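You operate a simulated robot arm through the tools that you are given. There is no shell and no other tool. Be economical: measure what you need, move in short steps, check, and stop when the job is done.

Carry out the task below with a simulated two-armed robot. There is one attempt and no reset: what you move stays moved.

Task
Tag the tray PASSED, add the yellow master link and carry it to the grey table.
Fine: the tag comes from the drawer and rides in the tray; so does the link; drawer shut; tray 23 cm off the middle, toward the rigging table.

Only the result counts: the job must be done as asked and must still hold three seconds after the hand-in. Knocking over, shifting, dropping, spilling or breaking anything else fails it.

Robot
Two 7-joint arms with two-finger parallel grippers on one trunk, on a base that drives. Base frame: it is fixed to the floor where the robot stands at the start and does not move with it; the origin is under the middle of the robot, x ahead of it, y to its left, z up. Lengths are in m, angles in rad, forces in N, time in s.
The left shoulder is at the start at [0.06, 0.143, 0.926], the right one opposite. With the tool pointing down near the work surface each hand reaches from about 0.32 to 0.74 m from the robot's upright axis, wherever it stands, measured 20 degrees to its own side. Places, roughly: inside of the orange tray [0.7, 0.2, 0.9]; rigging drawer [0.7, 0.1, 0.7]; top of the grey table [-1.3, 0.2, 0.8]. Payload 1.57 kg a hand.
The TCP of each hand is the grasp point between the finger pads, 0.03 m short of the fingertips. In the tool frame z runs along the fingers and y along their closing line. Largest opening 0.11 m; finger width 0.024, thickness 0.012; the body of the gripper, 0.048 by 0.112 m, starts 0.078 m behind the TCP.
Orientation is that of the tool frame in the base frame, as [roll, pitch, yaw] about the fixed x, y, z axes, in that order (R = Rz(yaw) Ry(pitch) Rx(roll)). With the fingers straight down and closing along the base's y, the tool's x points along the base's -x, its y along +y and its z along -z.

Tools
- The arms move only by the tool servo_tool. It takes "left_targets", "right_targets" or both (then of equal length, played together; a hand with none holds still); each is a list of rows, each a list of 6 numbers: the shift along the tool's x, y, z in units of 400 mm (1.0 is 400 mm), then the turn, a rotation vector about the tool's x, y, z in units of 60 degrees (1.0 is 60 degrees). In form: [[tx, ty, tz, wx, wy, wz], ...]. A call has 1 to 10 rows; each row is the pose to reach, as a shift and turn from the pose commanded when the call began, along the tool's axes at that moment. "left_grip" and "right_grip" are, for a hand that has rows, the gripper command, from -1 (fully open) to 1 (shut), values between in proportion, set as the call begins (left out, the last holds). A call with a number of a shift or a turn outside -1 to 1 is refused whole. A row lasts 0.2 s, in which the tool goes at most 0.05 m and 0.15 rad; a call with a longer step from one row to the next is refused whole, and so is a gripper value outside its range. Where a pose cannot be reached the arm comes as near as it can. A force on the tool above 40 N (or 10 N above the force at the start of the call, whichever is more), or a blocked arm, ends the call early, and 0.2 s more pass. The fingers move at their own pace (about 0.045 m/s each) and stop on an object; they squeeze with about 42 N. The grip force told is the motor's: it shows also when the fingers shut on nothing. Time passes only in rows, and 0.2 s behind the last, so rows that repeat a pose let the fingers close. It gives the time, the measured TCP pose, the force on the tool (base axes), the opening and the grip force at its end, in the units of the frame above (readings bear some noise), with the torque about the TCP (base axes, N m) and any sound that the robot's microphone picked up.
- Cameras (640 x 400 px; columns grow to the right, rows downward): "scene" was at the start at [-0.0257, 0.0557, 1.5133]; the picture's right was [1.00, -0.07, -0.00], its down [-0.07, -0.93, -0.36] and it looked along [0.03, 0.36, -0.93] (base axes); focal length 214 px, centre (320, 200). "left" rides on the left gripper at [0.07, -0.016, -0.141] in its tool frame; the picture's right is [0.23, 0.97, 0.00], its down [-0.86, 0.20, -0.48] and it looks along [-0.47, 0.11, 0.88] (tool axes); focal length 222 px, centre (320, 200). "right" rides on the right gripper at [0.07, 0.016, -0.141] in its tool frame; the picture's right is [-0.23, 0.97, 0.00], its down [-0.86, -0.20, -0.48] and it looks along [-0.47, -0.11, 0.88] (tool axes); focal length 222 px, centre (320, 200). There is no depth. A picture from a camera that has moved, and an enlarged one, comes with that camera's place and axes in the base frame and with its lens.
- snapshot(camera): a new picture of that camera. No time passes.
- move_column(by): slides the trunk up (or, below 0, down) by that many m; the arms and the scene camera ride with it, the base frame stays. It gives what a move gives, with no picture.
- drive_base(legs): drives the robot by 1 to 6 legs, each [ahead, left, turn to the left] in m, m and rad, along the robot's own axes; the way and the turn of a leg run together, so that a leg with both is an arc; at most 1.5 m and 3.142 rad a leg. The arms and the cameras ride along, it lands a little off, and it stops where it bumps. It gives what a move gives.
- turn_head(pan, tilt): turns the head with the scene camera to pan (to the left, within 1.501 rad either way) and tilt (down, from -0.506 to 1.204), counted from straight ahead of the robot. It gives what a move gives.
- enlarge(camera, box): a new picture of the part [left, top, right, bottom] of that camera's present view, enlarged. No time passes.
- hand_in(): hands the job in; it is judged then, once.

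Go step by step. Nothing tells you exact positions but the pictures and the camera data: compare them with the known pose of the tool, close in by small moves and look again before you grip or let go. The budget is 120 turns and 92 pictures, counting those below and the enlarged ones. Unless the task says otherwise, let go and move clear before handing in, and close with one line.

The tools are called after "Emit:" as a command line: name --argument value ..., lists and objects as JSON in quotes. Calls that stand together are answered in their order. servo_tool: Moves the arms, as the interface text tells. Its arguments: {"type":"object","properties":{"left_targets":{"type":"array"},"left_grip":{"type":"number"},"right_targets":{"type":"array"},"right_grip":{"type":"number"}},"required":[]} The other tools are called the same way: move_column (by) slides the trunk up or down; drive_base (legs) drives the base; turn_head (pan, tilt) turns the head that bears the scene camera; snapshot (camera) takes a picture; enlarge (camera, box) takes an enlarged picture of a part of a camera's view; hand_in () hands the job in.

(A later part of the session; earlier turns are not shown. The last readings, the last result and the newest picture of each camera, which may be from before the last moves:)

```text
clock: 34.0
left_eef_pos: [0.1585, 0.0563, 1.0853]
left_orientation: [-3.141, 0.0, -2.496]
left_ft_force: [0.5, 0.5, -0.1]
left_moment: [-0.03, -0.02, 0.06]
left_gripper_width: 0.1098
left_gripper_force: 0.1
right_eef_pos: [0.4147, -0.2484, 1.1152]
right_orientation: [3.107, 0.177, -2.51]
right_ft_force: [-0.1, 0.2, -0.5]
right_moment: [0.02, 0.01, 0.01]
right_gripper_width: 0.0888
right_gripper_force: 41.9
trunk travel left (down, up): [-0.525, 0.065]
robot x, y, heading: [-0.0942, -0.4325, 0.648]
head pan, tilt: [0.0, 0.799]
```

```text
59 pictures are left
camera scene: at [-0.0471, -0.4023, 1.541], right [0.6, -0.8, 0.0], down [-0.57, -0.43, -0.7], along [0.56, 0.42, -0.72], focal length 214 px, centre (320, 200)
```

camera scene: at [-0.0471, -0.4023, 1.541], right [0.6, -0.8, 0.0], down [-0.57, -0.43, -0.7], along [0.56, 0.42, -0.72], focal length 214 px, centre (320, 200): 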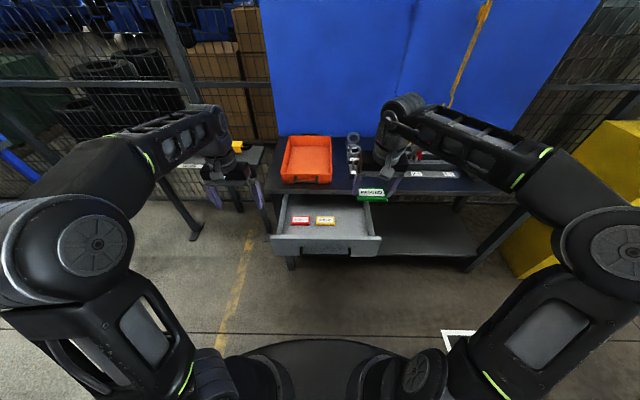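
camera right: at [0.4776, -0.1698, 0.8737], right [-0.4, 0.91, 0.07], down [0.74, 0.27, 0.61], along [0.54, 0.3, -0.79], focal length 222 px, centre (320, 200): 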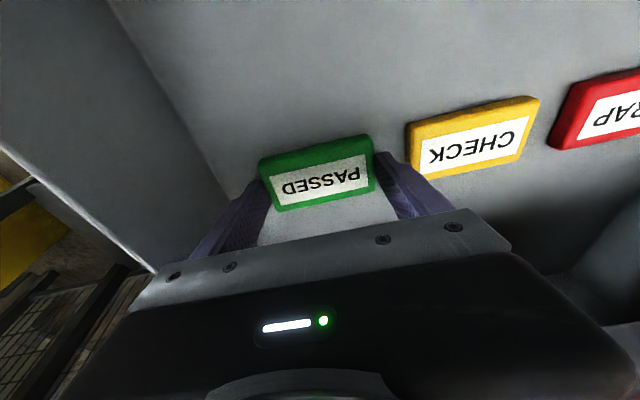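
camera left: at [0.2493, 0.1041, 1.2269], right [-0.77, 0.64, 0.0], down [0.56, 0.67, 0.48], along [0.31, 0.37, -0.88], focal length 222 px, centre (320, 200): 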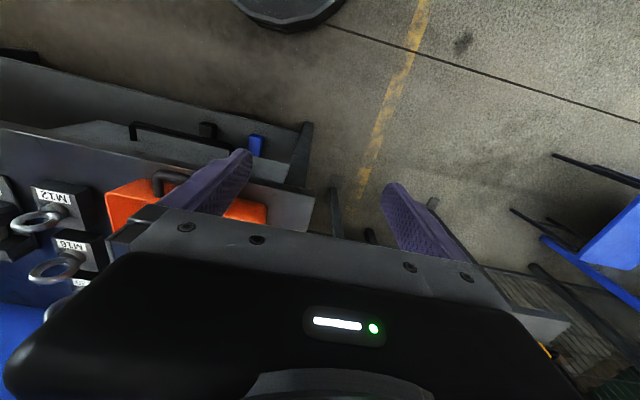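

Now the left hand, fingers shut, goes down in front of the drawer handle to push the drawer closed.

Emit:
servo_tool --left_targets '[[0.04, -0.09, 0, 0, 0, 0], [0.08, -0.18, 0, 0, 0, 0], [0.12, -0.28, 0, 0, 0, 0], [0.16, -0.37, 0, 0, 0, 0], [0.21, -0.46, 0, 0, 0, 0], [0.21, -0.55, 0, 0, 0, 0]]' --left_grip 1.0

Emit:
servo_tool --left_targets '[[0, 0, 0.1, 0, 0, 0], [0, 0, 0.2, 0, 0, 0], [0, 0, 0.3, 0, 0, 0], [0, 0, 0.4, 0, 0, 0], [0, 0, 0.5, 0, 0, 0], [0, 0, 0.6, 0, 0, 0], [0, 0, 0.7, 0, 0, 0], [0, 0, 0.78, 0, 0, 0]]'

Emit:
snapshot --camera "scene"

Emit:
snapshot --camera "left"

```text
clock: 35.4
left_eef_pos: [0.2249, -0.172, 1.0852]
left_orientation: [3.141, -0.001, -2.495]
left_ft_force: [0.0, 0.7, 0.5]
left_moment: [-0.01, 0.04, -0.01]
left_gripper_width: 0.0001
left_gripper_force: 7.9
right_eef_pos: [0.4173, -0.2482, 1.1142]
right_orientation: [3.106, 0.175, -2.51]
right_ft_force: [-0.1, -0.3, -0.4]
right_moment: [0.01, 0.04, 0.0]
right_gripper_width: 0.0886
right_gripper_force: 41.5
trunk travel left (down, up): [-0.525, 0.065]
robot x, y, heading: [-0.0871, -0.4316, 0.648]
head pan, tilt: [0.0, 0.799]
```

```text
clock: 37.2
left_eef_pos: [0.2258, -0.1695, 0.7727]
left_orientation: [-3.14, 0.002, -2.494]
left_ft_force: [0.3, -0.7, 0.6]
left_moment: [0.01, -0.01, 0.02]
left_gripper_width: 0.0
left_gripper_force: 21.2
right_eef_pos: [0.4168, -0.2481, 1.1143]
right_orientation: [3.106, 0.177, -2.51]
right_ft_force: [0.4, -0.8, -1.1]
right_moment: [-0.01, 0.04, 0.01]
right_gripper_width: 0.0888
right_gripper_force: 41.9
trunk travel left (down, up): [-0.525, 0.065]
robot x, y, heading: [-0.0845, -0.4353, 0.648]
head pan, tilt: [0.0, 0.799]
```

```text
58 pictures are left
camera scene: at [-0.0453, -0.4018, 1.541], right [0.6, -0.8, 0.0], down [-0.57, -0.43, -0.7], along [0.56, 0.42, -0.72], focal length 214 px, centre (320, 200)
```

scene: 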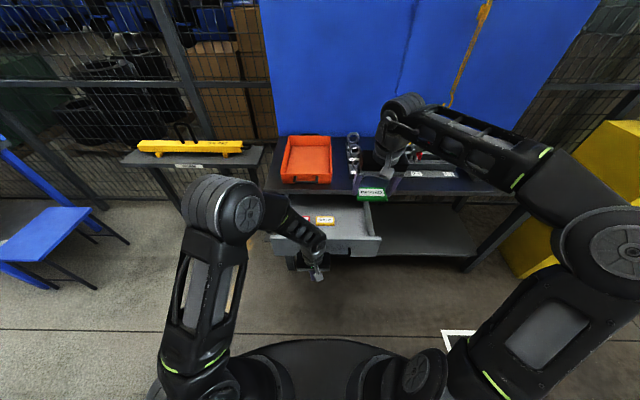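

```text
57 pictures are left
camera left: at [0.1798, -0.2237, 0.9138], right [-0.77, 0.64, 0.0], down [0.56, 0.67, 0.48], along [0.31, 0.37, -0.88], focal length 222 px, centre (320, 200)
```

left: 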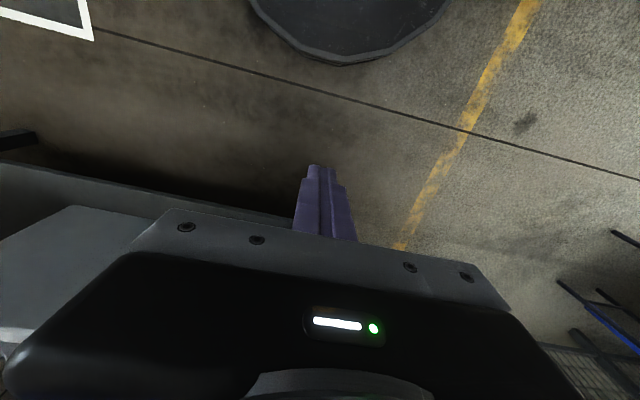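

The table overhangs the handle, so a vertical hand would hit its edge. I back off 0.1 m and tilt the left hand forward 60° so that its tips push the drawer face above the bar.

Emit:
drive_base --legs '[[-0.1, 0, 0]]'

Emit:
servo_tool --left_targets '[[-0.025, 0, -0.015, 0, -0.125, 0], [-0.05, 0, -0.03, 0, -0.25, 0], [-0.075, 0, -0.045, 0, -0.375, 0], [-0.1, 0, -0.06, 0, -0.5, 0], [-0.125, 0, -0.075, 0, -0.625, 0], [-0.15, 0, -0.09, 0, -0.75, 0], [-0.175, 0, -0.1, 0, -0.875, 0], [-0.2, 0, -0.106, 0, -1.0, 0]]'

Emit:
snapshot --camera "left"

Emit:
enlarge --camera "scene" --box '[228, 150, 388, 250]'

```text
clock: 38.4
left_eef_pos: [0.1448, -0.2308, 0.7742]
left_orientation: [-3.141, 0.002, -2.495]
left_ft_force: [-0.3, -0.2, 0.1]
left_moment: [0.01, -0.01, -0.01]
left_gripper_width: 0.0001
left_gripper_force: 21.5
right_eef_pos: [0.3343, -0.3088, 1.1154]
right_orientation: [3.105, 0.18, -2.511]
right_ft_force: [-0.3, -0.1, 0.6]
right_moment: [0.02, -0.02, -0.03]
right_gripper_width: 0.089
right_gripper_force: 41.6
trunk travel left (down, up): [-0.525, 0.065]
robot x, y, heading: [-0.1641, -0.4916, 0.647]
head pan, tilt: [0.0, 0.799]
```

```text
clock: 40.1
left_eef_pos: [0.2089, -0.1818, 0.8164]
left_orientation: [3.137, 1.05, -2.5]
left_ft_force: [-0.1, -0.7, 0.3]
left_moment: [0.04, 0.02, 0.0]
left_gripper_width: 0.0
left_gripper_force: 21.2
right_eef_pos: [0.3368, -0.3084, 1.1152]
right_orientation: [3.104, 0.177, -2.51]
right_ft_force: [-0.4, -0.3, -0.3]
right_moment: [0.01, -0.01, 0.01]
right_gripper_width: 0.0889
right_gripper_force: 42.0
trunk travel left (down, up): [-0.525, 0.065]
robot x, y, heading: [-0.1683, -0.4934, 0.647]
head pan, tilt: [0.0, 0.799]
```

```text
56 pictures are left
camera left: at [0.0936, -0.288, 0.8255], right [-0.68, 0.71, -0.2], down [-0.11, 0.16, 0.98], along [0.73, 0.68, -0.03], focal length 222 px, centre (320, 200)
```

left: 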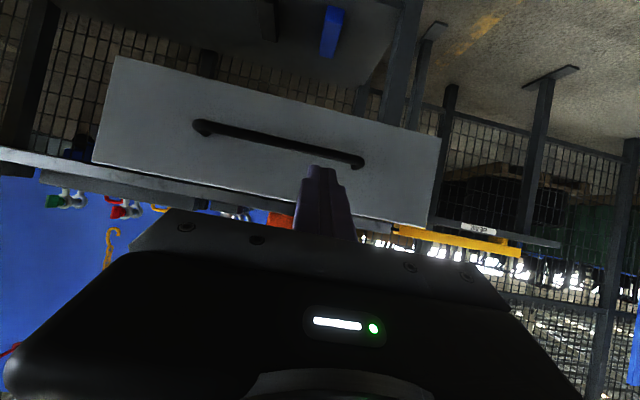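

```text
4.00 times, centred on (308, 200) of scene
camera zoom: at [-0.1253, -0.4622, 1.5411], right [0.6, -0.8, 0.0], down [-0.57, -0.43, -0.7], along [0.56, 0.42, -0.72], focal length 858 px, centre (368, 200)
```

zoom: 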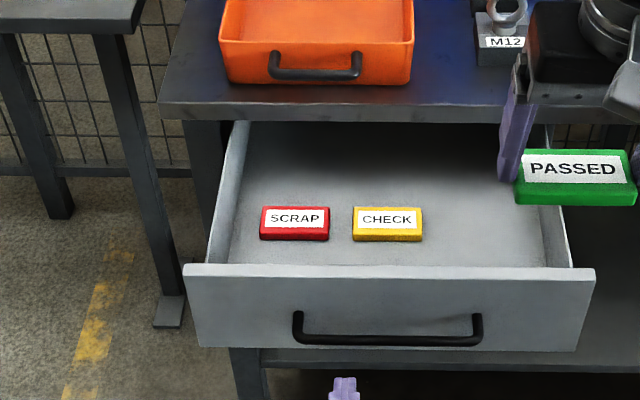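

The tips will land on the drawer face just above the bar. I drive forward to push it shut.

Emit:
drive_base --legs '[[0.12, 0, 0], [0.22, 0, 0]]'

Emit:
snapshot --camera "scene"

```text
clock: 42.7
left_eef_pos: [0.4806, 0.0243, 0.8146]
left_orientation: [3.141, 1.047, -2.496]
left_ft_force: [-0.1, -0.6, 0.3]
left_moment: [0.01, 0.01, -0.01]
left_gripper_width: 0.0
left_gripper_force: 21.9
right_eef_pos: [0.608, -0.102, 1.1154]
right_orientation: [3.106, 0.176, -2.507]
right_ft_force: [-0.2, 0.0, -0.4]
right_moment: [0.0, 0.02, -0.01]
right_gripper_width: 0.0888
right_gripper_force: 41.9
trunk travel left (down, up): [-0.525, 0.065]
robot x, y, heading: [0.1078, -0.2838, 0.644]
head pan, tilt: [0.0, 0.799]
```

```text
54 pictures are left
camera scene: at [0.1469, -0.2566, 1.5409], right [0.6, -0.8, 0.0], down [-0.57, -0.43, -0.7], along [0.56, 0.42, -0.72], focal length 214 px, centre (320, 200)
```

scene: 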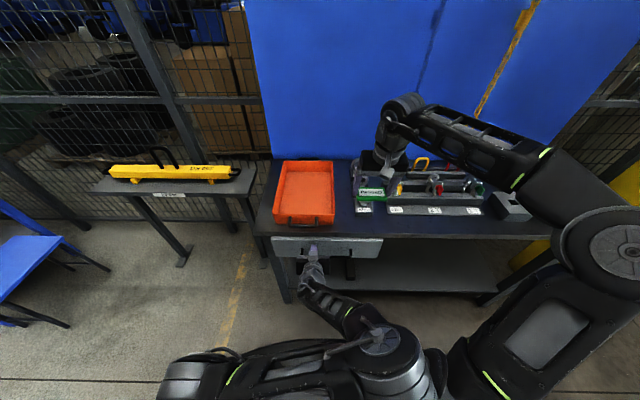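

Nearly shut; I push the remaining few cm with the arm until it meets the stop.

Emit:
servo_tool --left_targets '[[-0.02, 0, 0.035, 0, 0, 0], [-0.04, 0, 0.07, 0, 0, 0], [-0.06, 0, 0.105, 0, 0, 0], [-0.08, 0, 0.14, 0, 0, 0], [-0.09, 0, 0.155, 0, 0, 0]]'

Emit:
enlarge --camera "scene" --box '[240, 200, 400, 300]'

Emit:
snapshot --camera "left"

```text
clock: 43.3
left_eef_pos: [0.5047, 0.0433, 0.815]
left_orientation: [3.138, 1.046, -2.498]
left_ft_force: [-8.6, -6.6, 7.0]
left_moment: [0.0, -0.01, -0.06]
left_gripper_width: 0.0
left_gripper_force: 20.8
right_eef_pos: [0.6076, -0.1024, 1.1143]
right_orientation: [3.105, 0.178, -2.509]
right_ft_force: [0.8, -0.1, -2.4]
right_moment: [-0.02, 0.03, 0.01]
right_gripper_width: 0.0891
right_gripper_force: 42.3
trunk travel left (down, up): [-0.525, 0.065]
robot x, y, heading: [0.1006, -0.2863, 0.649]
head pan, tilt: [0.0, 0.799]
stopped in row 3 (left hand): the force on the tool passed its limit at 109 N (the readings are from after the stop); the commanded pose is now the measured one
```

```text
4.00 times, centred on (320, 250) of scene
camera zoom: at [0.1458, -0.2573, 1.541], right [0.6, -0.8, 0.0], down [-0.57, -0.43, -0.7], along [0.56, 0.42, -0.72], focal length 858 px, centre (320, 0)
```

zoom: 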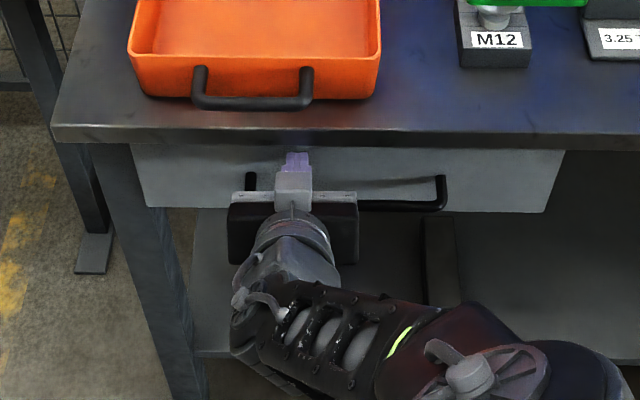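

```text
52 pictures are left
camera left: at [0.3889, -0.0641, 0.8248], right [-0.68, 0.71, -0.2], down [-0.11, 0.17, 0.98], along [0.73, 0.68, -0.04], focal length 222 px, centre (320, 200)
```

left: 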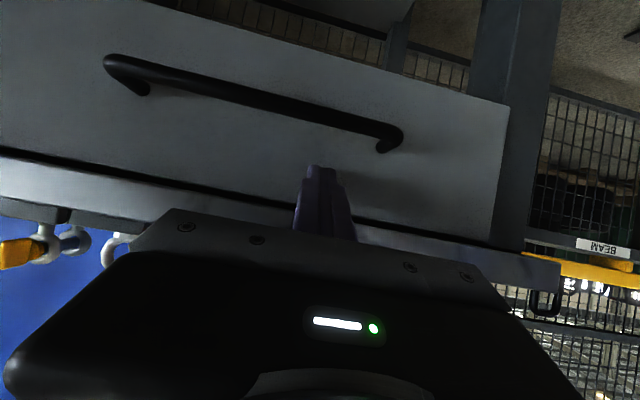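

The drawer hit its stop at the closed position (same face plane as at the start). I retract the left hand, raising it and turning it back to vertical.

Emit:
servo_tool --left_targets '[[0.0375, 0, -0.065, 0, 0, 0], [0.075, 0, -0.13, 0, 0, 0], [0.02, 0.05, -0.16, 0, 0.125, 0], [-0.035, 0.1, -0.19, 0, 0.25, 0], [-0.09, 0.15, -0.22, 0, 0.375, 0], [-0.145, 0.2, -0.25, 0, 0.5, 0], [-0.2, 0.25, -0.28, 0, 0.625, 0], [-0.255, 0.3, -0.31, 0, 0.75, 0], [-0.31, 0.35, -0.34, 0, 0.875, 0], [-0.36, 0.4, -0.38, 0, 1.0, 0]]'

Emit:
enlarge --camera "scene" --box '[240, 140, 480, 290]'

```text
clock: 45.5
left_eef_pos: [0.3621, 0.1359, 1.013]
left_orientation: [3.139, -0.005, -2.496]
left_ft_force: [-0.2, -0.6, -0.1]
left_moment: [0.03, -0.01, 0.03]
left_gripper_width: 0.0
left_gripper_force: 21.2
right_eef_pos: [0.6069, -0.1026, 1.1149]
right_orientation: [3.105, 0.177, -2.508]
right_ft_force: [0.8, -0.8, 0.4]
right_moment: [0.0, 0.02, -0.02]
right_gripper_width: 0.0889
right_gripper_force: 42.3
trunk travel left (down, up): [-0.525, 0.065]
robot x, y, heading: [0.1075, -0.2908, 0.648]
head pan, tilt: [0.0, 0.799]
```

```text
2.67 times, centred on (360, 215) of scene
camera zoom: at [0.1457, -0.2568, 1.541], right [0.6, -0.8, 0.0], down [-0.57, -0.43, -0.7], along [0.56, 0.42, -0.72], focal length 572 px, centre (213, 160)
```

zoom: 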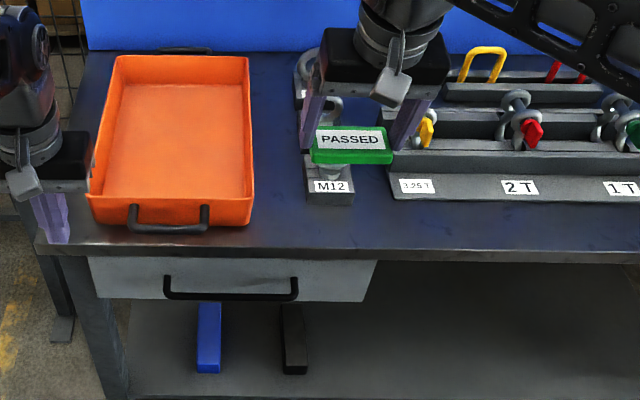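

Drawer is shut. I carry the tag over the tray (centre about 0.70 m ahead, 0.05 m left), moving the left hand aside.

Emit:
servo_tool --right_targets '[[-0.046, 0.087, 0.021, 0, 0, 0], [-0.092, 0.173, 0.042, 0, 0, 0], [-0.139, 0.26, 0.063, 0, 0, 0], [-0.185, 0.347, 0.084, 0, 0, 0], [-0.231, 0.433, 0.105, 0, 0, 0], [-0.277, 0.52, 0.126, 0, 0, 0], [-0.277, 0.52, 0.126, 0, 0, 0]]' --left_targets '[[0, 0.04, 0, 0, 0, 0], [0, 0.08, 0, 0, 0, 0], [0, 0.12, 0, 0, 0, 0], [0, 0.16, 0, 0, 0, 0], [0, 0.2, 0, 0, 0, 0], [0, 0.2, 0, 0, 0, 0], [0, 0.2, 0, 0, 0, 0]]'

Emit:
snapshot --camera "right"

Emit:
snapshot --camera "scene"

```text
clock: 47.1
left_eef_pos: [0.3136, 0.1977, 1.0154]
left_orientation: [3.141, -0.002, -2.496]
left_ft_force: [0.0, 0.7, 0.0]
left_moment: [-0.02, -0.01, 0.02]
left_gripper_width: 0.0001
left_gripper_force: 21.8
right_eef_pos: [0.5715, 0.1234, 1.0809]
right_orientation: [3.101, 0.185, -2.508]
right_ft_force: [1.0, 0.3, -0.8]
right_moment: [-0.01, 0.02, 0.03]
right_gripper_width: 0.0888
right_gripper_force: 41.5
right hand out of reach, approached as far as the arm can: row 6, 7
trunk travel left (down, up): [-0.525, 0.065]
robot x, y, heading: [0.106, -0.2845, 0.646]
head pan, tilt: [0.0, 0.799]
```

```text
50 pictures are left
camera right: at [0.4883, 0.0779, 1.2074], right [-0.4, 0.91, 0.08], down [0.74, 0.27, 0.62], along [0.54, 0.31, -0.78], focal length 222 px, centre (320, 200)
```

right: 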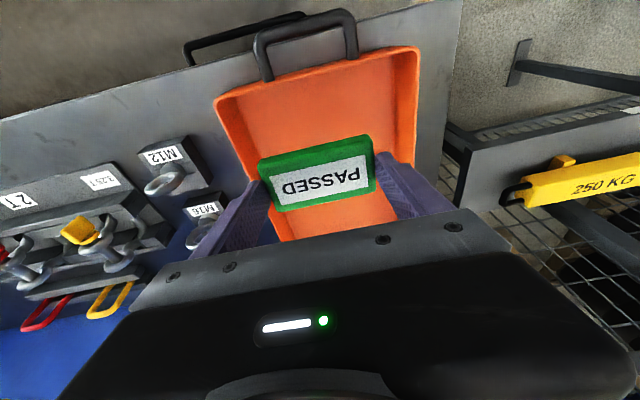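

```text
49 pictures are left
camera scene: at [0.1452, -0.2572, 1.5411], right [0.6, -0.8, 0.0], down [-0.57, -0.43, -0.7], along [0.56, 0.42, -0.72], focal length 214 px, centre (320, 200)
```

scene: 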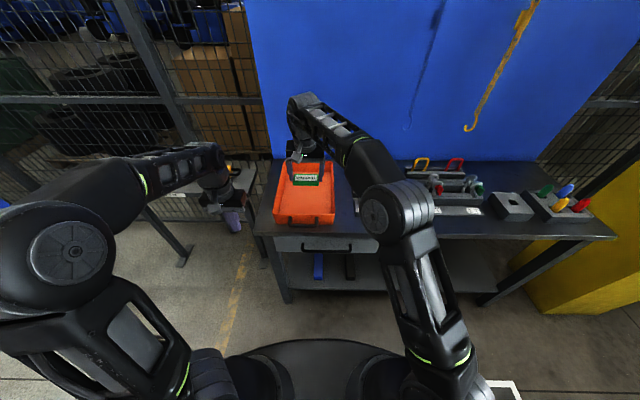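

The tag is over the tray. I lower it toward the floor of the tray.

Emit:
servo_tool --right_targets '[[0.012, 0, 0.066, 0, 0, 0], [0.024, 0, 0.133, 0, 0, 0], [0.036, 0, 0.2, 0, 0, 0], [0.048, 0, 0.266, 0, 0, 0], [0.058, 0, 0.32, 0, 0, 0], [0.058, 0, 0.32, 0, 0, 0]]'

Emit:
snapshot --camera "right"

Emit:
enlarge --camera "scene" --box '[240, 140, 400, 240]'

```text
clock: 48.5
left_eef_pos: [0.3132, 0.1982, 1.0152]
left_orientation: [3.139, -0.002, -2.497]
left_ft_force: [-0.5, -0.6, 0.3]
left_moment: [0.0, -0.02, 0.03]
left_gripper_width: 0.0
left_gripper_force: 21.2
right_eef_pos: [0.5673, 0.1276, 0.9505]
right_orientation: [3.105, 0.178, -2.507]
right_ft_force: [0.3, -1.2, 0.5]
right_moment: [0.01, 0.01, -0.03]
right_gripper_width: 0.089
right_gripper_force: 41.9
trunk travel left (down, up): [-0.525, 0.065]
robot x, y, heading: [0.1051, -0.2865, 0.648]
head pan, tilt: [0.0, 0.799]
```

```text
48 pictures are left
camera right: at [0.4857, 0.0818, 1.0777], right [-0.4, 0.91, 0.07], down [0.74, 0.27, 0.61], along [0.54, 0.3, -0.79], focal length 222 px, centre (320, 200)
```

right: 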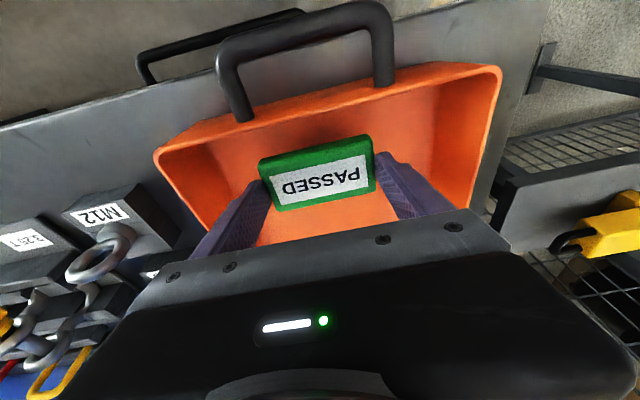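

```text
4.00 times, centred on (320, 190) of scene
camera zoom: at [0.1456, -0.2573, 1.541], right [0.6, -0.8, 0.0], down [-0.57, -0.43, -0.7], along [0.56, 0.42, -0.72], focal length 858 px, centre (320, 240)
```

zoom: 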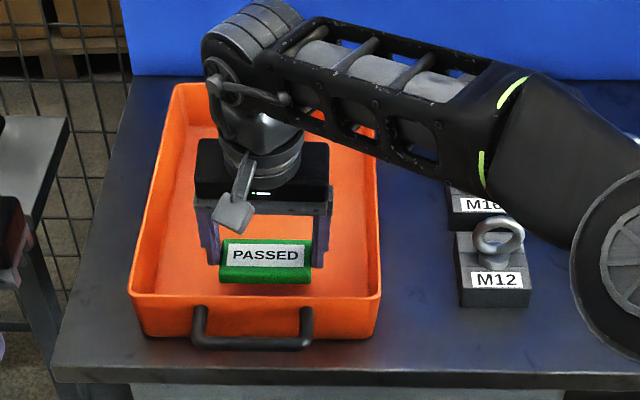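

Well inside the walls. I creep down until it touches.

Emit:
servo_tool --right_targets '[[0.001, 0, 0.01, 0, 0, 0], [0.003, 0, 0.02, 0, 0, 0], [0.005, 0, 0.03, 0, 0, 0], [0.006, 0, 0.036, 0, 0, 0], [0.006, 0, 0.036, 0, 0, 0]]'

```text
clock: 49.7
left_eef_pos: [0.3143, 0.1988, 1.0144]
left_orientation: [3.139, 0.0, -2.495]
left_ft_force: [0.3, -0.1, -0.3]
left_moment: [-0.02, -0.02, -0.01]
left_gripper_width: 0.0001
left_gripper_force: 22.2
right_eef_pos: [0.5676, 0.1285, 0.9368]
right_orientation: [3.105, 0.176, -2.508]
right_ft_force: [-0.1, 0.6, -0.4]
right_moment: [0.01, 0.03, 0.02]
right_gripper_width: 0.0887
right_gripper_force: 41.8
trunk travel left (down, up): [-0.525, 0.065]
robot x, y, heading: [0.1048, -0.2875, 0.648]
head pan, tilt: [0.0, 0.799]
```

Emit:
servo_tool --right_targets '[[0.001, 0, 0.006, 0, 0, 0], [0.002, 0, 0.012, 0, 0, 0], [0.003, 0, 0.018, 0, 0, 0], [0.004, 0, 0.024, 0, 0, 0], [0.004, 0, 0.024, 0, 0, 0]]'

Emit:
snapshot --camera "right"

```text
clock: 50.9
left_eef_pos: [0.3131, 0.1996, 1.0156]
left_orientation: [3.139, -0.002, -2.495]
left_ft_force: [1.3, 0.1, -0.4]
left_moment: [0.01, 0.01, 0.0]
left_gripper_width: 0.0001
left_gripper_force: 21.0
right_eef_pos: [0.5686, 0.1277, 0.926]
right_orientation: [3.106, 0.178, -2.508]
right_ft_force: [-0.4, -0.9, -0.9]
right_moment: [-0.03, -0.03, -0.02]
right_gripper_width: 0.0892
right_gripper_force: 42.5
trunk travel left (down, up): [-0.525, 0.065]
robot x, y, heading: [0.1054, -0.2906, 0.646]
head pan, tilt: [0.0, 0.799]
```

```text
46 pictures are left
camera right: at [0.4855, 0.0826, 1.0531], right [-0.4, 0.91, 0.07], down [0.74, 0.27, 0.61], along [0.54, 0.3, -0.79], focal length 222 px, centre (320, 200)
```

right: 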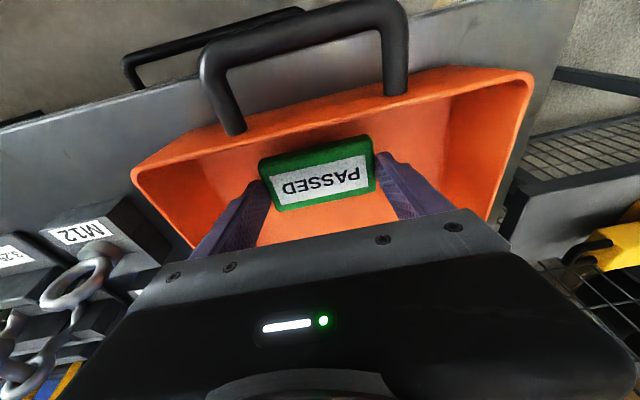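

No contact yet; continue down.

Emit:
servo_tool --right_targets '[[0.001, 0, 0.008, 0, 0, 0], [0.003, 0, 0.016, 0, 0, 0], [0.004, 0, 0.024, 0, 0, 0], [0.006, 0, 0.032, 0, 0, 0], [0.007, 0, 0.04, 0, 0, 0], [0.009, 0, 0.05, 0, 0, 0], [0.009, 0, 0.05, 0, 0, 0]]'

Emit:
snapshot --camera "right"

```text
clock: 52.5
left_eef_pos: [0.3142, 0.1989, 1.0149]
left_orientation: [3.139, -0.001, -2.496]
left_ft_force: [-0.2, 0.7, -0.7]
left_moment: [0.0, -0.01, 0.04]
left_gripper_width: 0.0
left_gripper_force: 21.1
right_eef_pos: [0.5678, 0.129, 0.9053]
right_orientation: [3.105, 0.176, -2.508]
right_ft_force: [-0.4, -0.4, 0.3]
right_moment: [0.01, 0.01, 0.02]
right_gripper_width: 0.0889
right_gripper_force: 42.0
trunk travel left (down, up): [-0.525, 0.065]
robot x, y, heading: [0.1044, -0.2863, 0.648]
head pan, tilt: [0.0, 0.799]
```

```text
45 pictures are left
camera right: at [0.4851, 0.0832, 1.0327], right [-0.4, 0.91, 0.07], down [0.74, 0.27, 0.61], along [0.54, 0.3, -0.79], focal length 222 px, centre (320, 200)
```

right: 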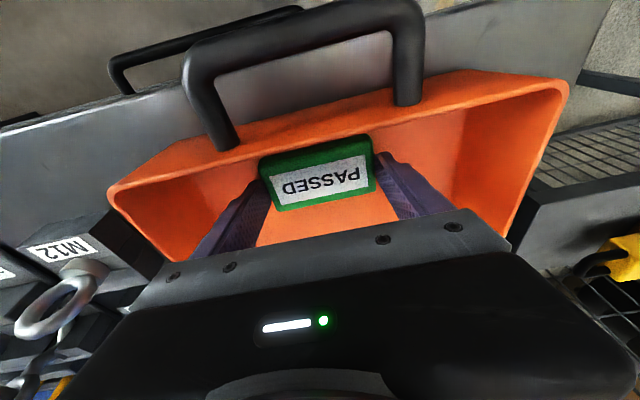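

Emit:
servo_tool --right_targets '[[0.001, 0, 0.008, 0, 0, 0], [0.003, 0, 0.016, 0, 0, 0], [0.004, 0, 0.024, 0, 0, 0], [0.006, 0, 0.032, 0, 0, 0], [0.007, 0, 0.04, 0, 0, 0], [0.009, 0, 0.05, 0, 0, 0], [0.009, 0, 0.05, 0, 0, 0]]'

Emit:
snapshot --camera "right"

```text
clock: 53.5
left_eef_pos: [0.3133, 0.199, 1.0151]
left_orientation: [3.14, -0.001, -2.495]
left_ft_force: [0.4, 0.6, -0.3]
left_moment: [-0.04, 0.0, -0.03]
left_gripper_width: 0.0001
left_gripper_force: 21.1
right_eef_pos: [0.5676, 0.1311, 0.9034]
right_orientation: [3.1, 0.191, -2.511]
right_ft_force: [-1.5, -2.9, 16.8]
right_moment: [-0.5, -0.02, -0.09]
right_gripper_width: 0.0889
right_gripper_force: 42.0
trunk travel left (down, up): [-0.525, 0.065]
robot x, y, heading: [0.1039, -0.2865, 0.645]
head pan, tilt: [0.0, 0.799]
stopped in row 4 (right hand): the force on the tool passed its limit at 42 N (the readings are from after the stop); the commanded pose is now the measured one
```

```text
44 pictures are left
camera right: at [0.4852, 0.0844, 1.0287], right [-0.4, 0.91, 0.08], down [0.74, 0.27, 0.62], along [0.55, 0.31, -0.78], focal length 222 px, centre (320, 200)
```

right: 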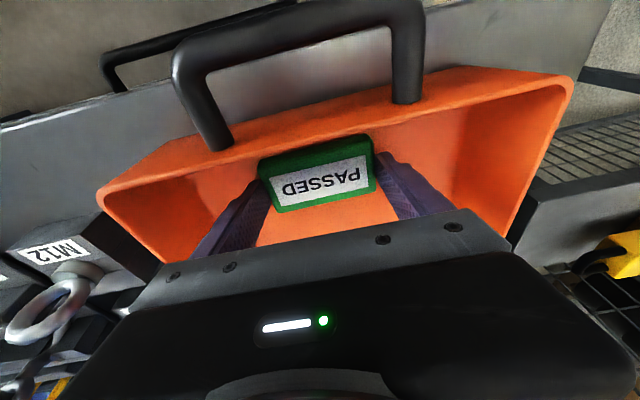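

Contact with the tray floor. I open and lift away.

Emit:
servo_tool --right_targets '[[0, 0, -0.003, 0, 0, 0], [0, 0, -0.003, 0, 0, 0], [0, 0, -0.003, 0, 0, 0], [-0.012, 0, -0.07, 0, 0, 0], [-0.03, 0, -0.16, 0, 0, 0], [-0.047, 0, -0.26, 0, 0, 0], [-0.065, 0, -0.36, 0, 0, 0], [-0.083, 0, -0.46, 0, 0, 0], [-0.1, 0, -0.55, 0, 0, 0]]' --right_grip -1.0

Emit:
snapshot --camera "right"

```text
clock: 55.5
left_eef_pos: [0.3146, 0.1986, 1.0161]
left_orientation: [3.141, -0.001, -2.495]
left_ft_force: [-1.1, 0.2, 0.4]
left_moment: [-0.02, 0.03, 0.02]
left_gripper_width: 0.0001
left_gripper_force: 21.4
right_eef_pos: [0.5642, 0.1049, 1.1065]
right_orientation: [3.096, 0.196, -2.511]
right_ft_force: [1.2, -0.3, 0.2]
right_moment: [0.01, 0.01, -0.01]
right_gripper_width: 0.1101
right_gripper_force: 0.1
right hand out of reach, approached as far as the arm can: row 9
trunk travel left (down, up): [-0.525, 0.065]
robot x, y, heading: [0.106, -0.2846, 0.645]
head pan, tilt: [0.0, 0.799]
```

```text
43 pictures are left
camera right: at [0.4817, 0.0588, 1.2324], right [-0.4, 0.91, 0.09], down [0.73, 0.26, 0.63], along [0.55, 0.32, -0.78], focal length 222 px, centre (320, 200)
```

right: 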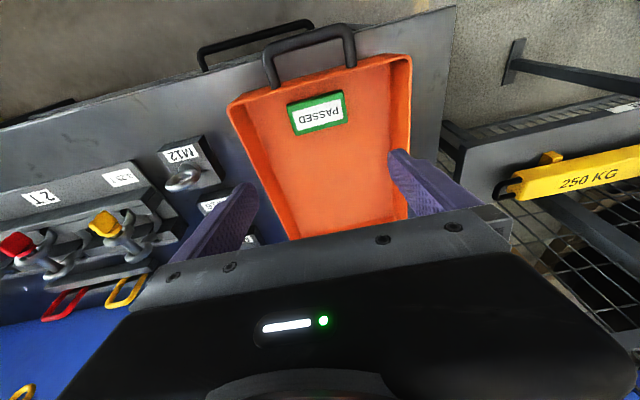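

The PASSED tag lies flat in the tray. Next the yellow link: I raise the left hand, then move the base right and a bit forward.

Emit:
servo_tool --left_targets '[[0, 0, -0.09, 0, 0, 0], [0, 0, -0.18, 0, 0, 0], [0.08, 0, -0.2, 0, 0, 0]]' --right_targets '[[0.05, -0.05, 0, 0, 0, 0], [0.1, -0.1, 0, 0, 0, 0], [0.13, -0.15, -0.03, 0, 0, 0]]'

Emit:
drive_base --legs '[[0, -0.3, 0], [0.1, 0, 0]]'

Emit:
snapshot --camera "scene"

Emit:
snapshot --camera "right"

```text
clock: 56.3
left_eef_pos: [0.2872, 0.1798, 1.0954]
left_orientation: [3.141, 0.0, -2.496]
left_ft_force: [-0.5, 0.0, 0.6]
left_moment: [0.03, -0.04, 0.0]
left_gripper_width: 0.0002
left_gripper_force: 21.1
right_eef_pos: [0.5569, 0.0263, 1.1069]
right_orientation: [3.101, 0.188, -2.512]
right_ft_force: [0.4, -0.4, -0.4]
right_moment: [-0.02, 0.01, -0.02]
right_gripper_width: 0.11
right_gripper_force: 0.1
trunk travel left (down, up): [-0.525, 0.065]
robot x, y, heading: [0.1057, -0.2895, 0.642]
head pan, tilt: [0.0, 0.799]
```

```text
clock: 59.1
left_eef_pos: [0.5478, 0.0012, 1.0941]
left_orientation: [3.139, -0.003, -2.494]
left_ft_force: [0.0, 0.7, -0.5]
left_moment: [-0.02, 0.07, 0.01]
left_gripper_width: 0.0
left_gripper_force: 21.3
right_eef_pos: [0.8179, -0.1502, 1.1048]
right_orientation: [3.101, 0.185, -2.508]
right_ft_force: [-0.3, -0.4, 0.6]
right_moment: [-0.03, 0.03, -0.02]
right_gripper_width: 0.1098
right_gripper_force: 0.1
trunk travel left (down, up): [-0.525, 0.065]
robot x, y, heading: [0.363, -0.4687, 0.65]
head pan, tilt: [0.0, 0.799]
```

```text
42 pictures are left
camera scene: at [0.4074, -0.4354, 1.5409], right [0.6, -0.8, 0.0], down [-0.57, -0.43, -0.7], along [0.55, 0.42, -0.72], focal length 214 px, centre (320, 200)
```

scene: 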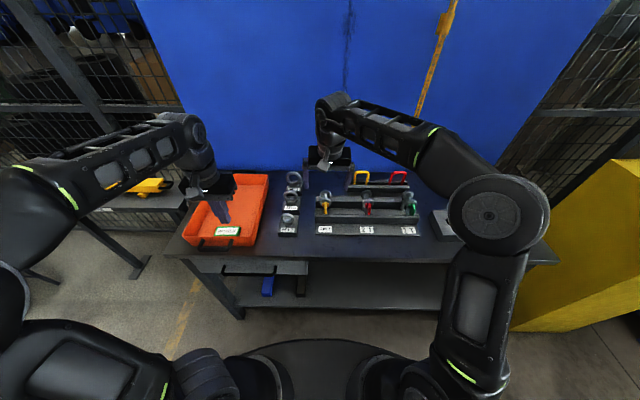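

```text
41 pictures are left
camera right: at [0.7357, -0.1964, 1.231], right [-0.4, 0.91, 0.08], down [0.74, 0.27, 0.62], along [0.54, 0.31, -0.78], focal length 222 px, centre (320, 200)
```

right: 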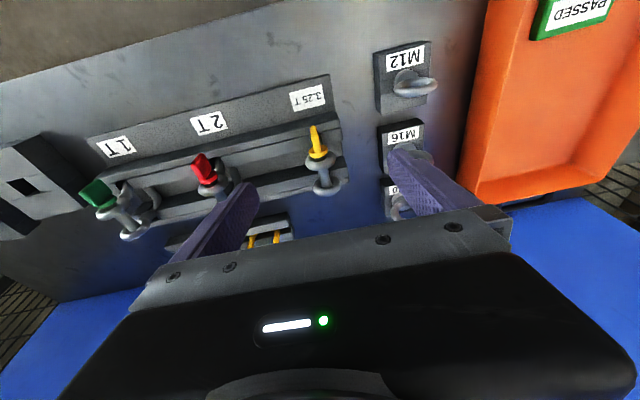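

Emit:
enlarge --camera "scene" --box '[280, 150, 440, 250]'

```text
4.00 times, centred on (360, 200) of scene
camera zoom: at [0.4074, -0.4354, 1.5409], right [0.6, -0.8, 0.0], down [-0.57, -0.43, -0.7], along [0.55, 0.42, -0.72], focal length 858 px, centre (160, 200)
```

zoom: 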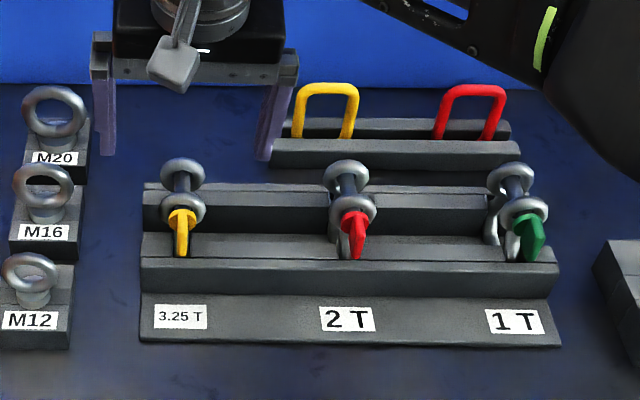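

Link at about 0.77 m ahead, 0.175 m right, top z≈0.965, about 68 mm wide. I drive 5 cm closer and bring the right hand above it, tilted forward a little more.

Emit:
drive_base --legs '[[0.05, 0, 0]]'

Emit:
servo_tool --right_targets '[[-0.05, -0.1, 0, 0, -0.04, 0], [-0.1, -0.2, 0, 0, -0.08, 0], [-0.16, -0.29, 0.03, 0, -0.12, 0], [-0.22, -0.37, 0.09, 0, -0.16, 0], [-0.28, -0.39, 0.16, 0, -0.2, 0], [-0.326, -0.39, 0.2265, 0, -0.24, 0], [-0.326, -0.39, 0.2265, 0, -0.24, 0]]'

Emit:
snapshot --camera "right"

Emit:
enlarge --camera "scene" --box '[280, 150, 440, 250]'

```text
clock: 60.0
left_eef_pos: [0.5886, 0.0327, 1.0936]
left_orientation: [3.14, -0.002, -2.493]
left_ft_force: [-0.1, 0.7, -1.1]
left_moment: [-0.06, 0.01, 0.0]
left_gripper_width: 0.0004
left_gripper_force: 21.3
right_eef_pos: [0.8588, -0.1208, 1.1048]
right_orientation: [3.101, 0.185, -2.509]
right_ft_force: [1.3, 1.6, 0.0]
right_moment: [0.01, 0.07, -0.02]
right_gripper_width: 0.1103
right_gripper_force: 0.1
trunk travel left (down, up): [-0.525, 0.065]
robot x, y, heading: [0.4058, -0.434, 0.647]
head pan, tilt: [0.0, 0.799]
```

```text
clock: 61.6
left_eef_pos: [0.587, 0.032, 1.0935]
left_orientation: [3.14, -0.001, -2.493]
left_ft_force: [0.1, -0.1, 0.5]
left_moment: [0.0, 0.01, 0.02]
left_gripper_width: 0.0
left_gripper_force: 21.3
right_eef_pos: [1.0639, -0.1576, 1.0342]
right_orientation: [3.097, 0.439, -2.521]
right_ft_force: [-0.1, -0.1, 0.3]
right_moment: [0.0, 0.0, -0.01]
right_gripper_width: 0.11
right_gripper_force: 0.0
trunk travel left (down, up): [-0.525, 0.065]
robot x, y, heading: [0.4036, -0.4339, 0.648]
head pan, tilt: [0.0, 0.799]
```

```text
39 pictures are left
camera right: at [0.9581, -0.2204, 1.1334], right [-0.41, 0.9, 0.14], down [0.6, 0.16, 0.79], along [0.69, 0.41, -0.6], focal length 222 px, centre (320, 200)
```

right: 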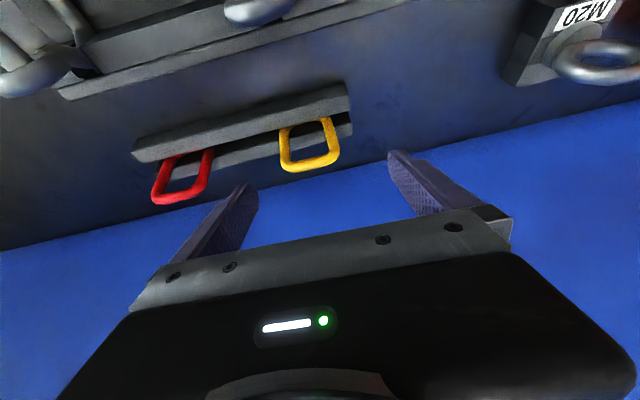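

```text
4.00 times, centred on (360, 200) of scene
camera zoom: at [0.4451, -0.4069, 1.541], right [0.6, -0.8, 0.0], down [-0.57, -0.43, -0.7], along [0.56, 0.42, -0.72], focal length 858 px, centre (160, 200)
```

zoom: 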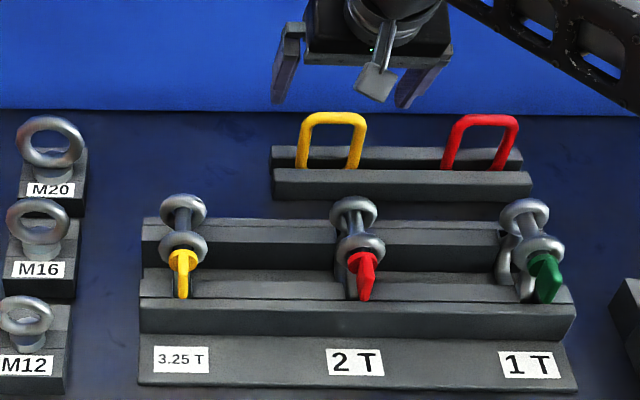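

Triangulated link top at base [1.090, -0.141, 0.97]; hand laterally aligned. I slide down along the fingers so they straddle its sides.

Emit:
servo_tool --right_targets '[[0.008, -0.005, 0.07, 0, 0, 0], [0.016, -0.005, 0.14, 0, 0, 0], [0.023, -0.005, 0.19, 0, 0, 0], [0.023, -0.005, 0.19, 0, 0, 0]]'

Emit:
snapshot --camera "right"

Emit:
enlarge --camera "scene" --box '[320, 150, 416, 210]'

```text
clock: 62.6
left_eef_pos: [0.5877, 0.03, 1.0927]
left_orientation: [-3.141, 0.0, -2.494]
left_ft_force: [0.0, -0.5, 0.0]
left_moment: [0.0, 0.01, -0.01]
left_gripper_width: 0.0001
left_gripper_force: 21.4
right_eef_pos: [1.0833, -0.1431, 0.9602]
right_orientation: [3.099, 0.437, -2.521]
right_ft_force: [0.9, -0.1, 0.0]
right_moment: [0.02, 0.02, 0.01]
right_gripper_width: 0.1099
right_gripper_force: 0.0
trunk travel left (down, up): [-0.525, 0.065]
robot x, y, heading: [0.4025, -0.4387, 0.651]
head pan, tilt: [0.0, 0.799]
```

```text
37 pictures are left
camera right: at [0.9769, -0.2061, 1.06], right [-0.41, 0.9, 0.14], down [0.6, 0.16, 0.79], along [0.69, 0.41, -0.6], focal length 222 px, centre (320, 200)
```

right: 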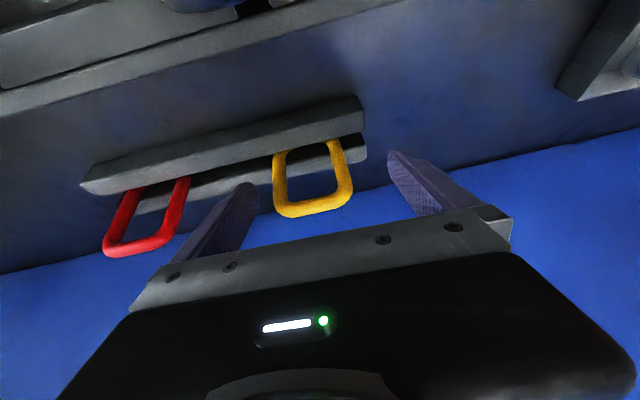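

```text
6.67 times, centred on (368, 180) of scene
camera zoom: at [0.4452, -0.4068, 1.541], right [0.6, -0.8, 0.0], down [-0.57, -0.43, -0.7], along [0.56, 0.42, -0.72], focal length 1430 px, centre (0, 333)
```

zoom: 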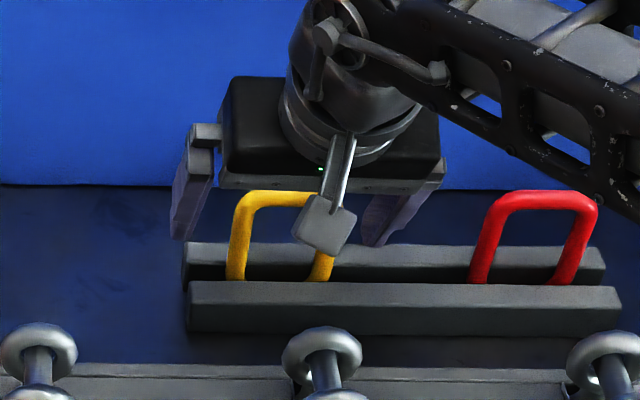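

Close; I nudge forward 8 mm and 4 mm right, then close on the link.

Emit:
servo_tool --right_targets '[[-0.0125, -0.01, 0.02, 0, 0, 0], [-0.0125, -0.01, 0.02, 0, 0, 0]]'

Emit:
servo_tool --right_targets '[[0, 0, 0, 0, 0, 0], [0, 0, 0, 0, 0, 0], [0, 0, 0, 0, 0, 0], [0, 0, 0, 0, 0, 0]]' --right_grip 1.0

Emit:
snapshot --camera "right"

```text
clock: 63.2
left_eef_pos: [0.5874, 0.0305, 1.0948]
left_orientation: [3.14, -0.001, -2.494]
left_ft_force: [-0.5, -0.4, 0.2]
left_moment: [0.01, 0.0, 0.03]
left_gripper_width: 0.0001
left_gripper_force: 21.3
right_eef_pos: [1.0908, -0.1416, 0.9561]
right_orientation: [3.1, 0.437, -2.52]
right_ft_force: [-0.3, 1.0, -0.2]
right_moment: [-0.01, 0.02, 0.01]
right_gripper_width: 0.11
right_gripper_force: 0.1
trunk travel left (down, up): [-0.525, 0.065]
robot x, y, heading: [0.4053, -0.4392, 0.645]
head pan, tilt: [0.0, 0.799]
```

```text
clock: 64.2
left_eef_pos: [0.5873, 0.0307, 1.095]
left_orientation: [3.14, -0.002, -2.494]
left_ft_force: [-0.1, -0.3, -0.7]
left_moment: [-0.02, -0.01, 0.0]
left_gripper_width: 0.0
left_gripper_force: 21.6
right_eef_pos: [1.0929, -0.142, 0.9556]
right_orientation: [3.098, 0.437, -2.522]
right_ft_force: [1.4, -0.1, 2.1]
right_moment: [-0.03, -0.14, 0.03]
right_gripper_width: 0.0699
right_gripper_force: 28.3
trunk travel left (down, up): [-0.525, 0.065]
robot x, y, heading: [0.4069, -0.4386, 0.645]
head pan, tilt: [0.0, 0.799]
```

```text
35 pictures are left
camera right: at [0.9854, -0.2043, 1.055], right [-0.41, 0.9, 0.14], down [0.6, 0.16, 0.79], along [0.69, 0.41, -0.6], focal length 222 px, centre (320, 200)
```

right: 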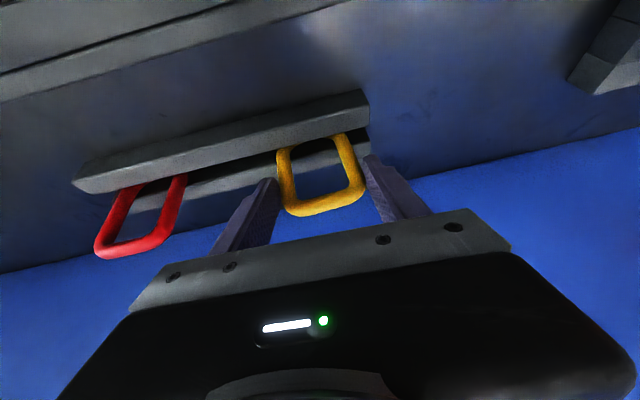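

Gripped (70 mm). I lift it straight out of the slot.

Emit:
servo_tool --right_targets '[[-0.02, 0, -0.045, 0, 0, 0], [-0.045, 0, -0.096, 0, 0, 0], [-0.075, 0, -0.16, 0, 0, 0], [-0.105, 0, -0.224, 0, 0, 0], [-0.135, 0, -0.288, 0, 0, 0], [-0.16, 0, -0.34, 0, 0, 0]]'

Emit:
snapshot --camera "right"

Emit:
snapshot --camera "scene"

```text
clock: 65.6
left_eef_pos: [0.5869, 0.03, 1.0935]
left_orientation: [3.14, -0.002, -2.494]
left_ft_force: [0.4, -0.3, -0.2]
left_moment: [-0.04, 0.0, 0.03]
left_gripper_width: 0.0
left_gripper_force: 21.7
right_eef_pos: [1.0947, -0.1456, 1.1067]
right_orientation: [3.099, 0.436, -2.519]
right_ft_force: [0.4, -0.4, -1.8]
right_moment: [-0.04, -0.01, 0.06]
right_gripper_width: 0.0697
right_gripper_force: 42.0
trunk travel left (down, up): [-0.525, 0.065]
robot x, y, heading: [0.4035, -0.4406, 0.649]
head pan, tilt: [0.0, 0.799]
```

```text
34 pictures are left
camera right: at [0.9888, -0.2085, 1.2052], right [-0.41, 0.9, 0.13], down [0.6, 0.16, 0.79], along [0.69, 0.41, -0.6], focal length 222 px, centre (320, 200)
```

right: 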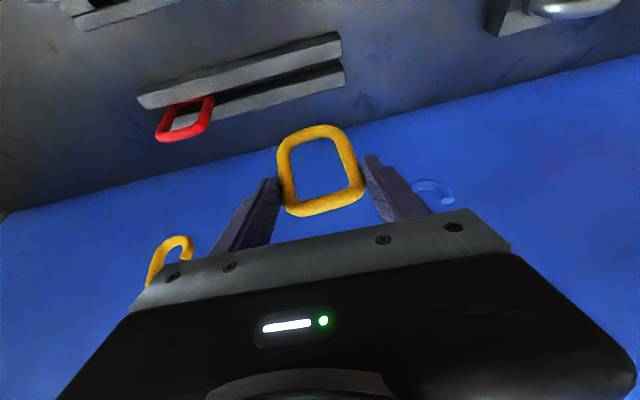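

```text
33 pictures are left
camera scene: at [0.4454, -0.4065, 1.541], right [0.6, -0.8, 0.0], down [-0.57, -0.43, -0.7], along [0.56, 0.42, -0.72], focal length 214 px, centre (320, 200)
```

scene: 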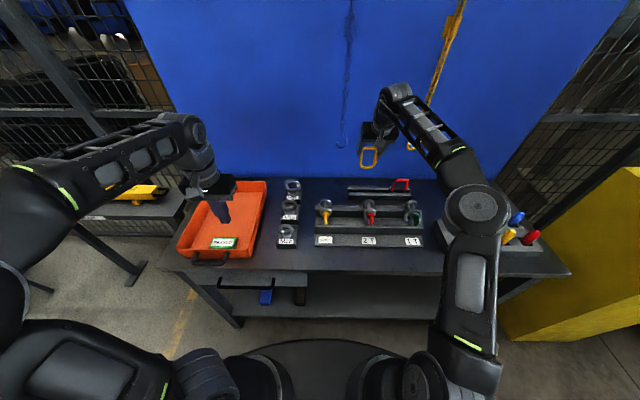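

The link is fully out and held. I back off, shift left to stand centred on the tray, and come forward again.

Emit:
drive_base --legs '[[-0.12, 0, 0], [0, 0.355, 0], [0.08, 0, 0]]'

Emit:
snapshot --camera "scene"

```text
clock: 69.4
left_eef_pos: [0.3426, 0.2916, 1.0937]
left_orientation: [3.139, -0.004, -2.489]
left_ft_force: [0.0, -0.3, -0.7]
left_moment: [-0.01, 0.04, 0.0]
left_gripper_width: 0.0
left_gripper_force: 21.7
right_eef_pos: [0.849, 0.1173, 1.1049]
right_orientation: [3.098, 0.433, -2.517]
right_ft_force: [-0.3, -0.1, -3.0]
right_moment: [-0.05, 0.06, -0.05]
right_gripper_width: 0.0694
right_gripper_force: 42.2
trunk travel left (down, up): [-0.525, 0.065]
robot x, y, heading: [0.159, -0.1809, 0.653]
head pan, tilt: [0.0, 0.799]
```

```text
32 pictures are left
camera scene: at [0.2008, -0.1462, 1.5409], right [0.61, -0.8, 0.0], down [-0.57, -0.44, -0.7], along [0.55, 0.42, -0.72], focal length 214 px, centre (320, 200)
```

scene: 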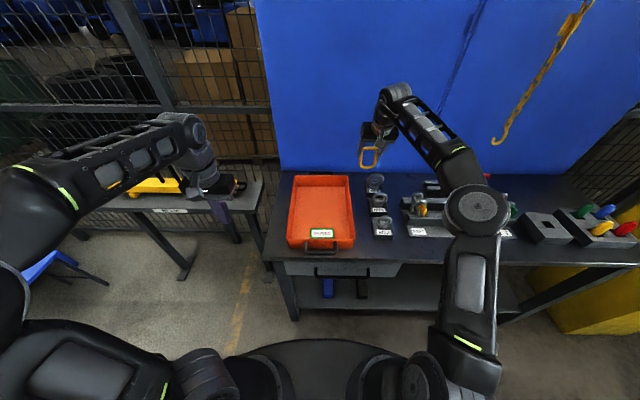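

Now I bring the link over the rear half of the tray and lower it.

Emit:
servo_tool --right_targets '[[0.038, 0.09, 0, 0, 0, 0], [0.076, 0.18, 0, 0, 0, 0], [0.114, 0.27, 0, 0, 0, 0], [0.152, 0.36, 0, 0, 0, 0], [0.19, 0.45, -0.005, 0, 0, 0], [0.19, 0.45, -0.005, 0, 0, 0]]'

Emit:
servo_tool --right_targets '[[0.035, 0, 0.075, 0, 0, 0], [0.07, 0, 0.15, 0, 0, 0], [0.1, 0, 0.22, 0, 0, 0], [0.1, 0, 0.22, 0, 0, 0]]'

Emit:
snapshot --camera "right"

Emit:
enlarge --camera "scene" --box '[240, 150, 400, 250]'

```text
clock: 70.8
left_eef_pos: [0.3399, 0.2903, 1.0944]
left_orientation: [3.139, -0.002, -2.492]
left_ft_force: [0.2, -0.3, 0.6]
left_moment: [0.0, 0.01, -0.01]
left_gripper_width: 0.0
left_gripper_force: 21.5
right_eef_pos: [0.6845, 0.2186, 1.0837]
right_orientation: [3.098, 0.436, -2.519]
right_ft_force: [1.2, 0.2, -2.0]
right_moment: [0.0, 0.02, -0.01]
right_gripper_width: 0.0696
right_gripper_force: 41.9
trunk travel left (down, up): [-0.525, 0.065]
robot x, y, heading: [0.1599, -0.1784, 0.651]
head pan, tilt: [0.0, 0.799]
```

```text
clock: 71.8
left_eef_pos: [0.339, 0.2909, 1.0959]
left_orientation: [3.14, -0.001, -2.491]
left_ft_force: [0.0, 0.1, -0.5]
left_moment: [-0.04, -0.02, 0.02]
left_gripper_width: 0.0
left_gripper_force: 21.3
right_eef_pos: [0.6824, 0.2226, 0.985]
right_orientation: [3.099, 0.436, -2.517]
right_ft_force: [0.5, 0.4, -1.5]
right_moment: [-0.02, 0.03, -0.02]
right_gripper_width: 0.0695
right_gripper_force: 41.9
trunk travel left (down, up): [-0.525, 0.065]
robot x, y, heading: [0.1591, -0.177, 0.653]
head pan, tilt: [0.0, 0.799]
```

```text
31 pictures are left
camera right: at [0.5763, 0.1592, 1.0847], right [-0.42, 0.9, 0.14], down [0.6, 0.16, 0.79], along [0.69, 0.41, -0.6], focal length 222 px, centre (320, 200)
```

right: 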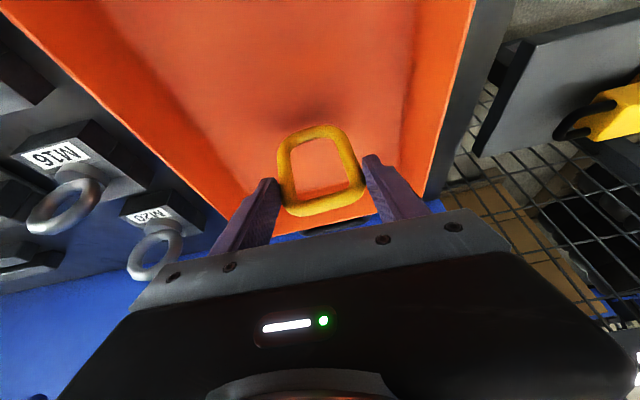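

```text
4.00 times, centred on (320, 200) of scene
camera zoom: at [0.1989, -0.1473, 1.541], right [0.61, -0.8, 0.0], down [-0.57, -0.43, -0.7], along [0.55, 0.42, -0.72], focal length 858 px, centre (320, 200)
```

zoom: 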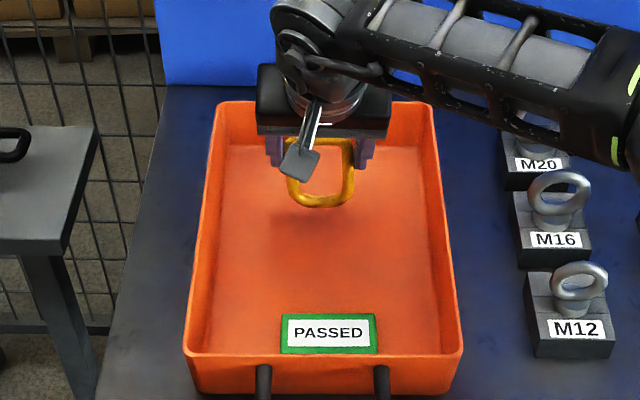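

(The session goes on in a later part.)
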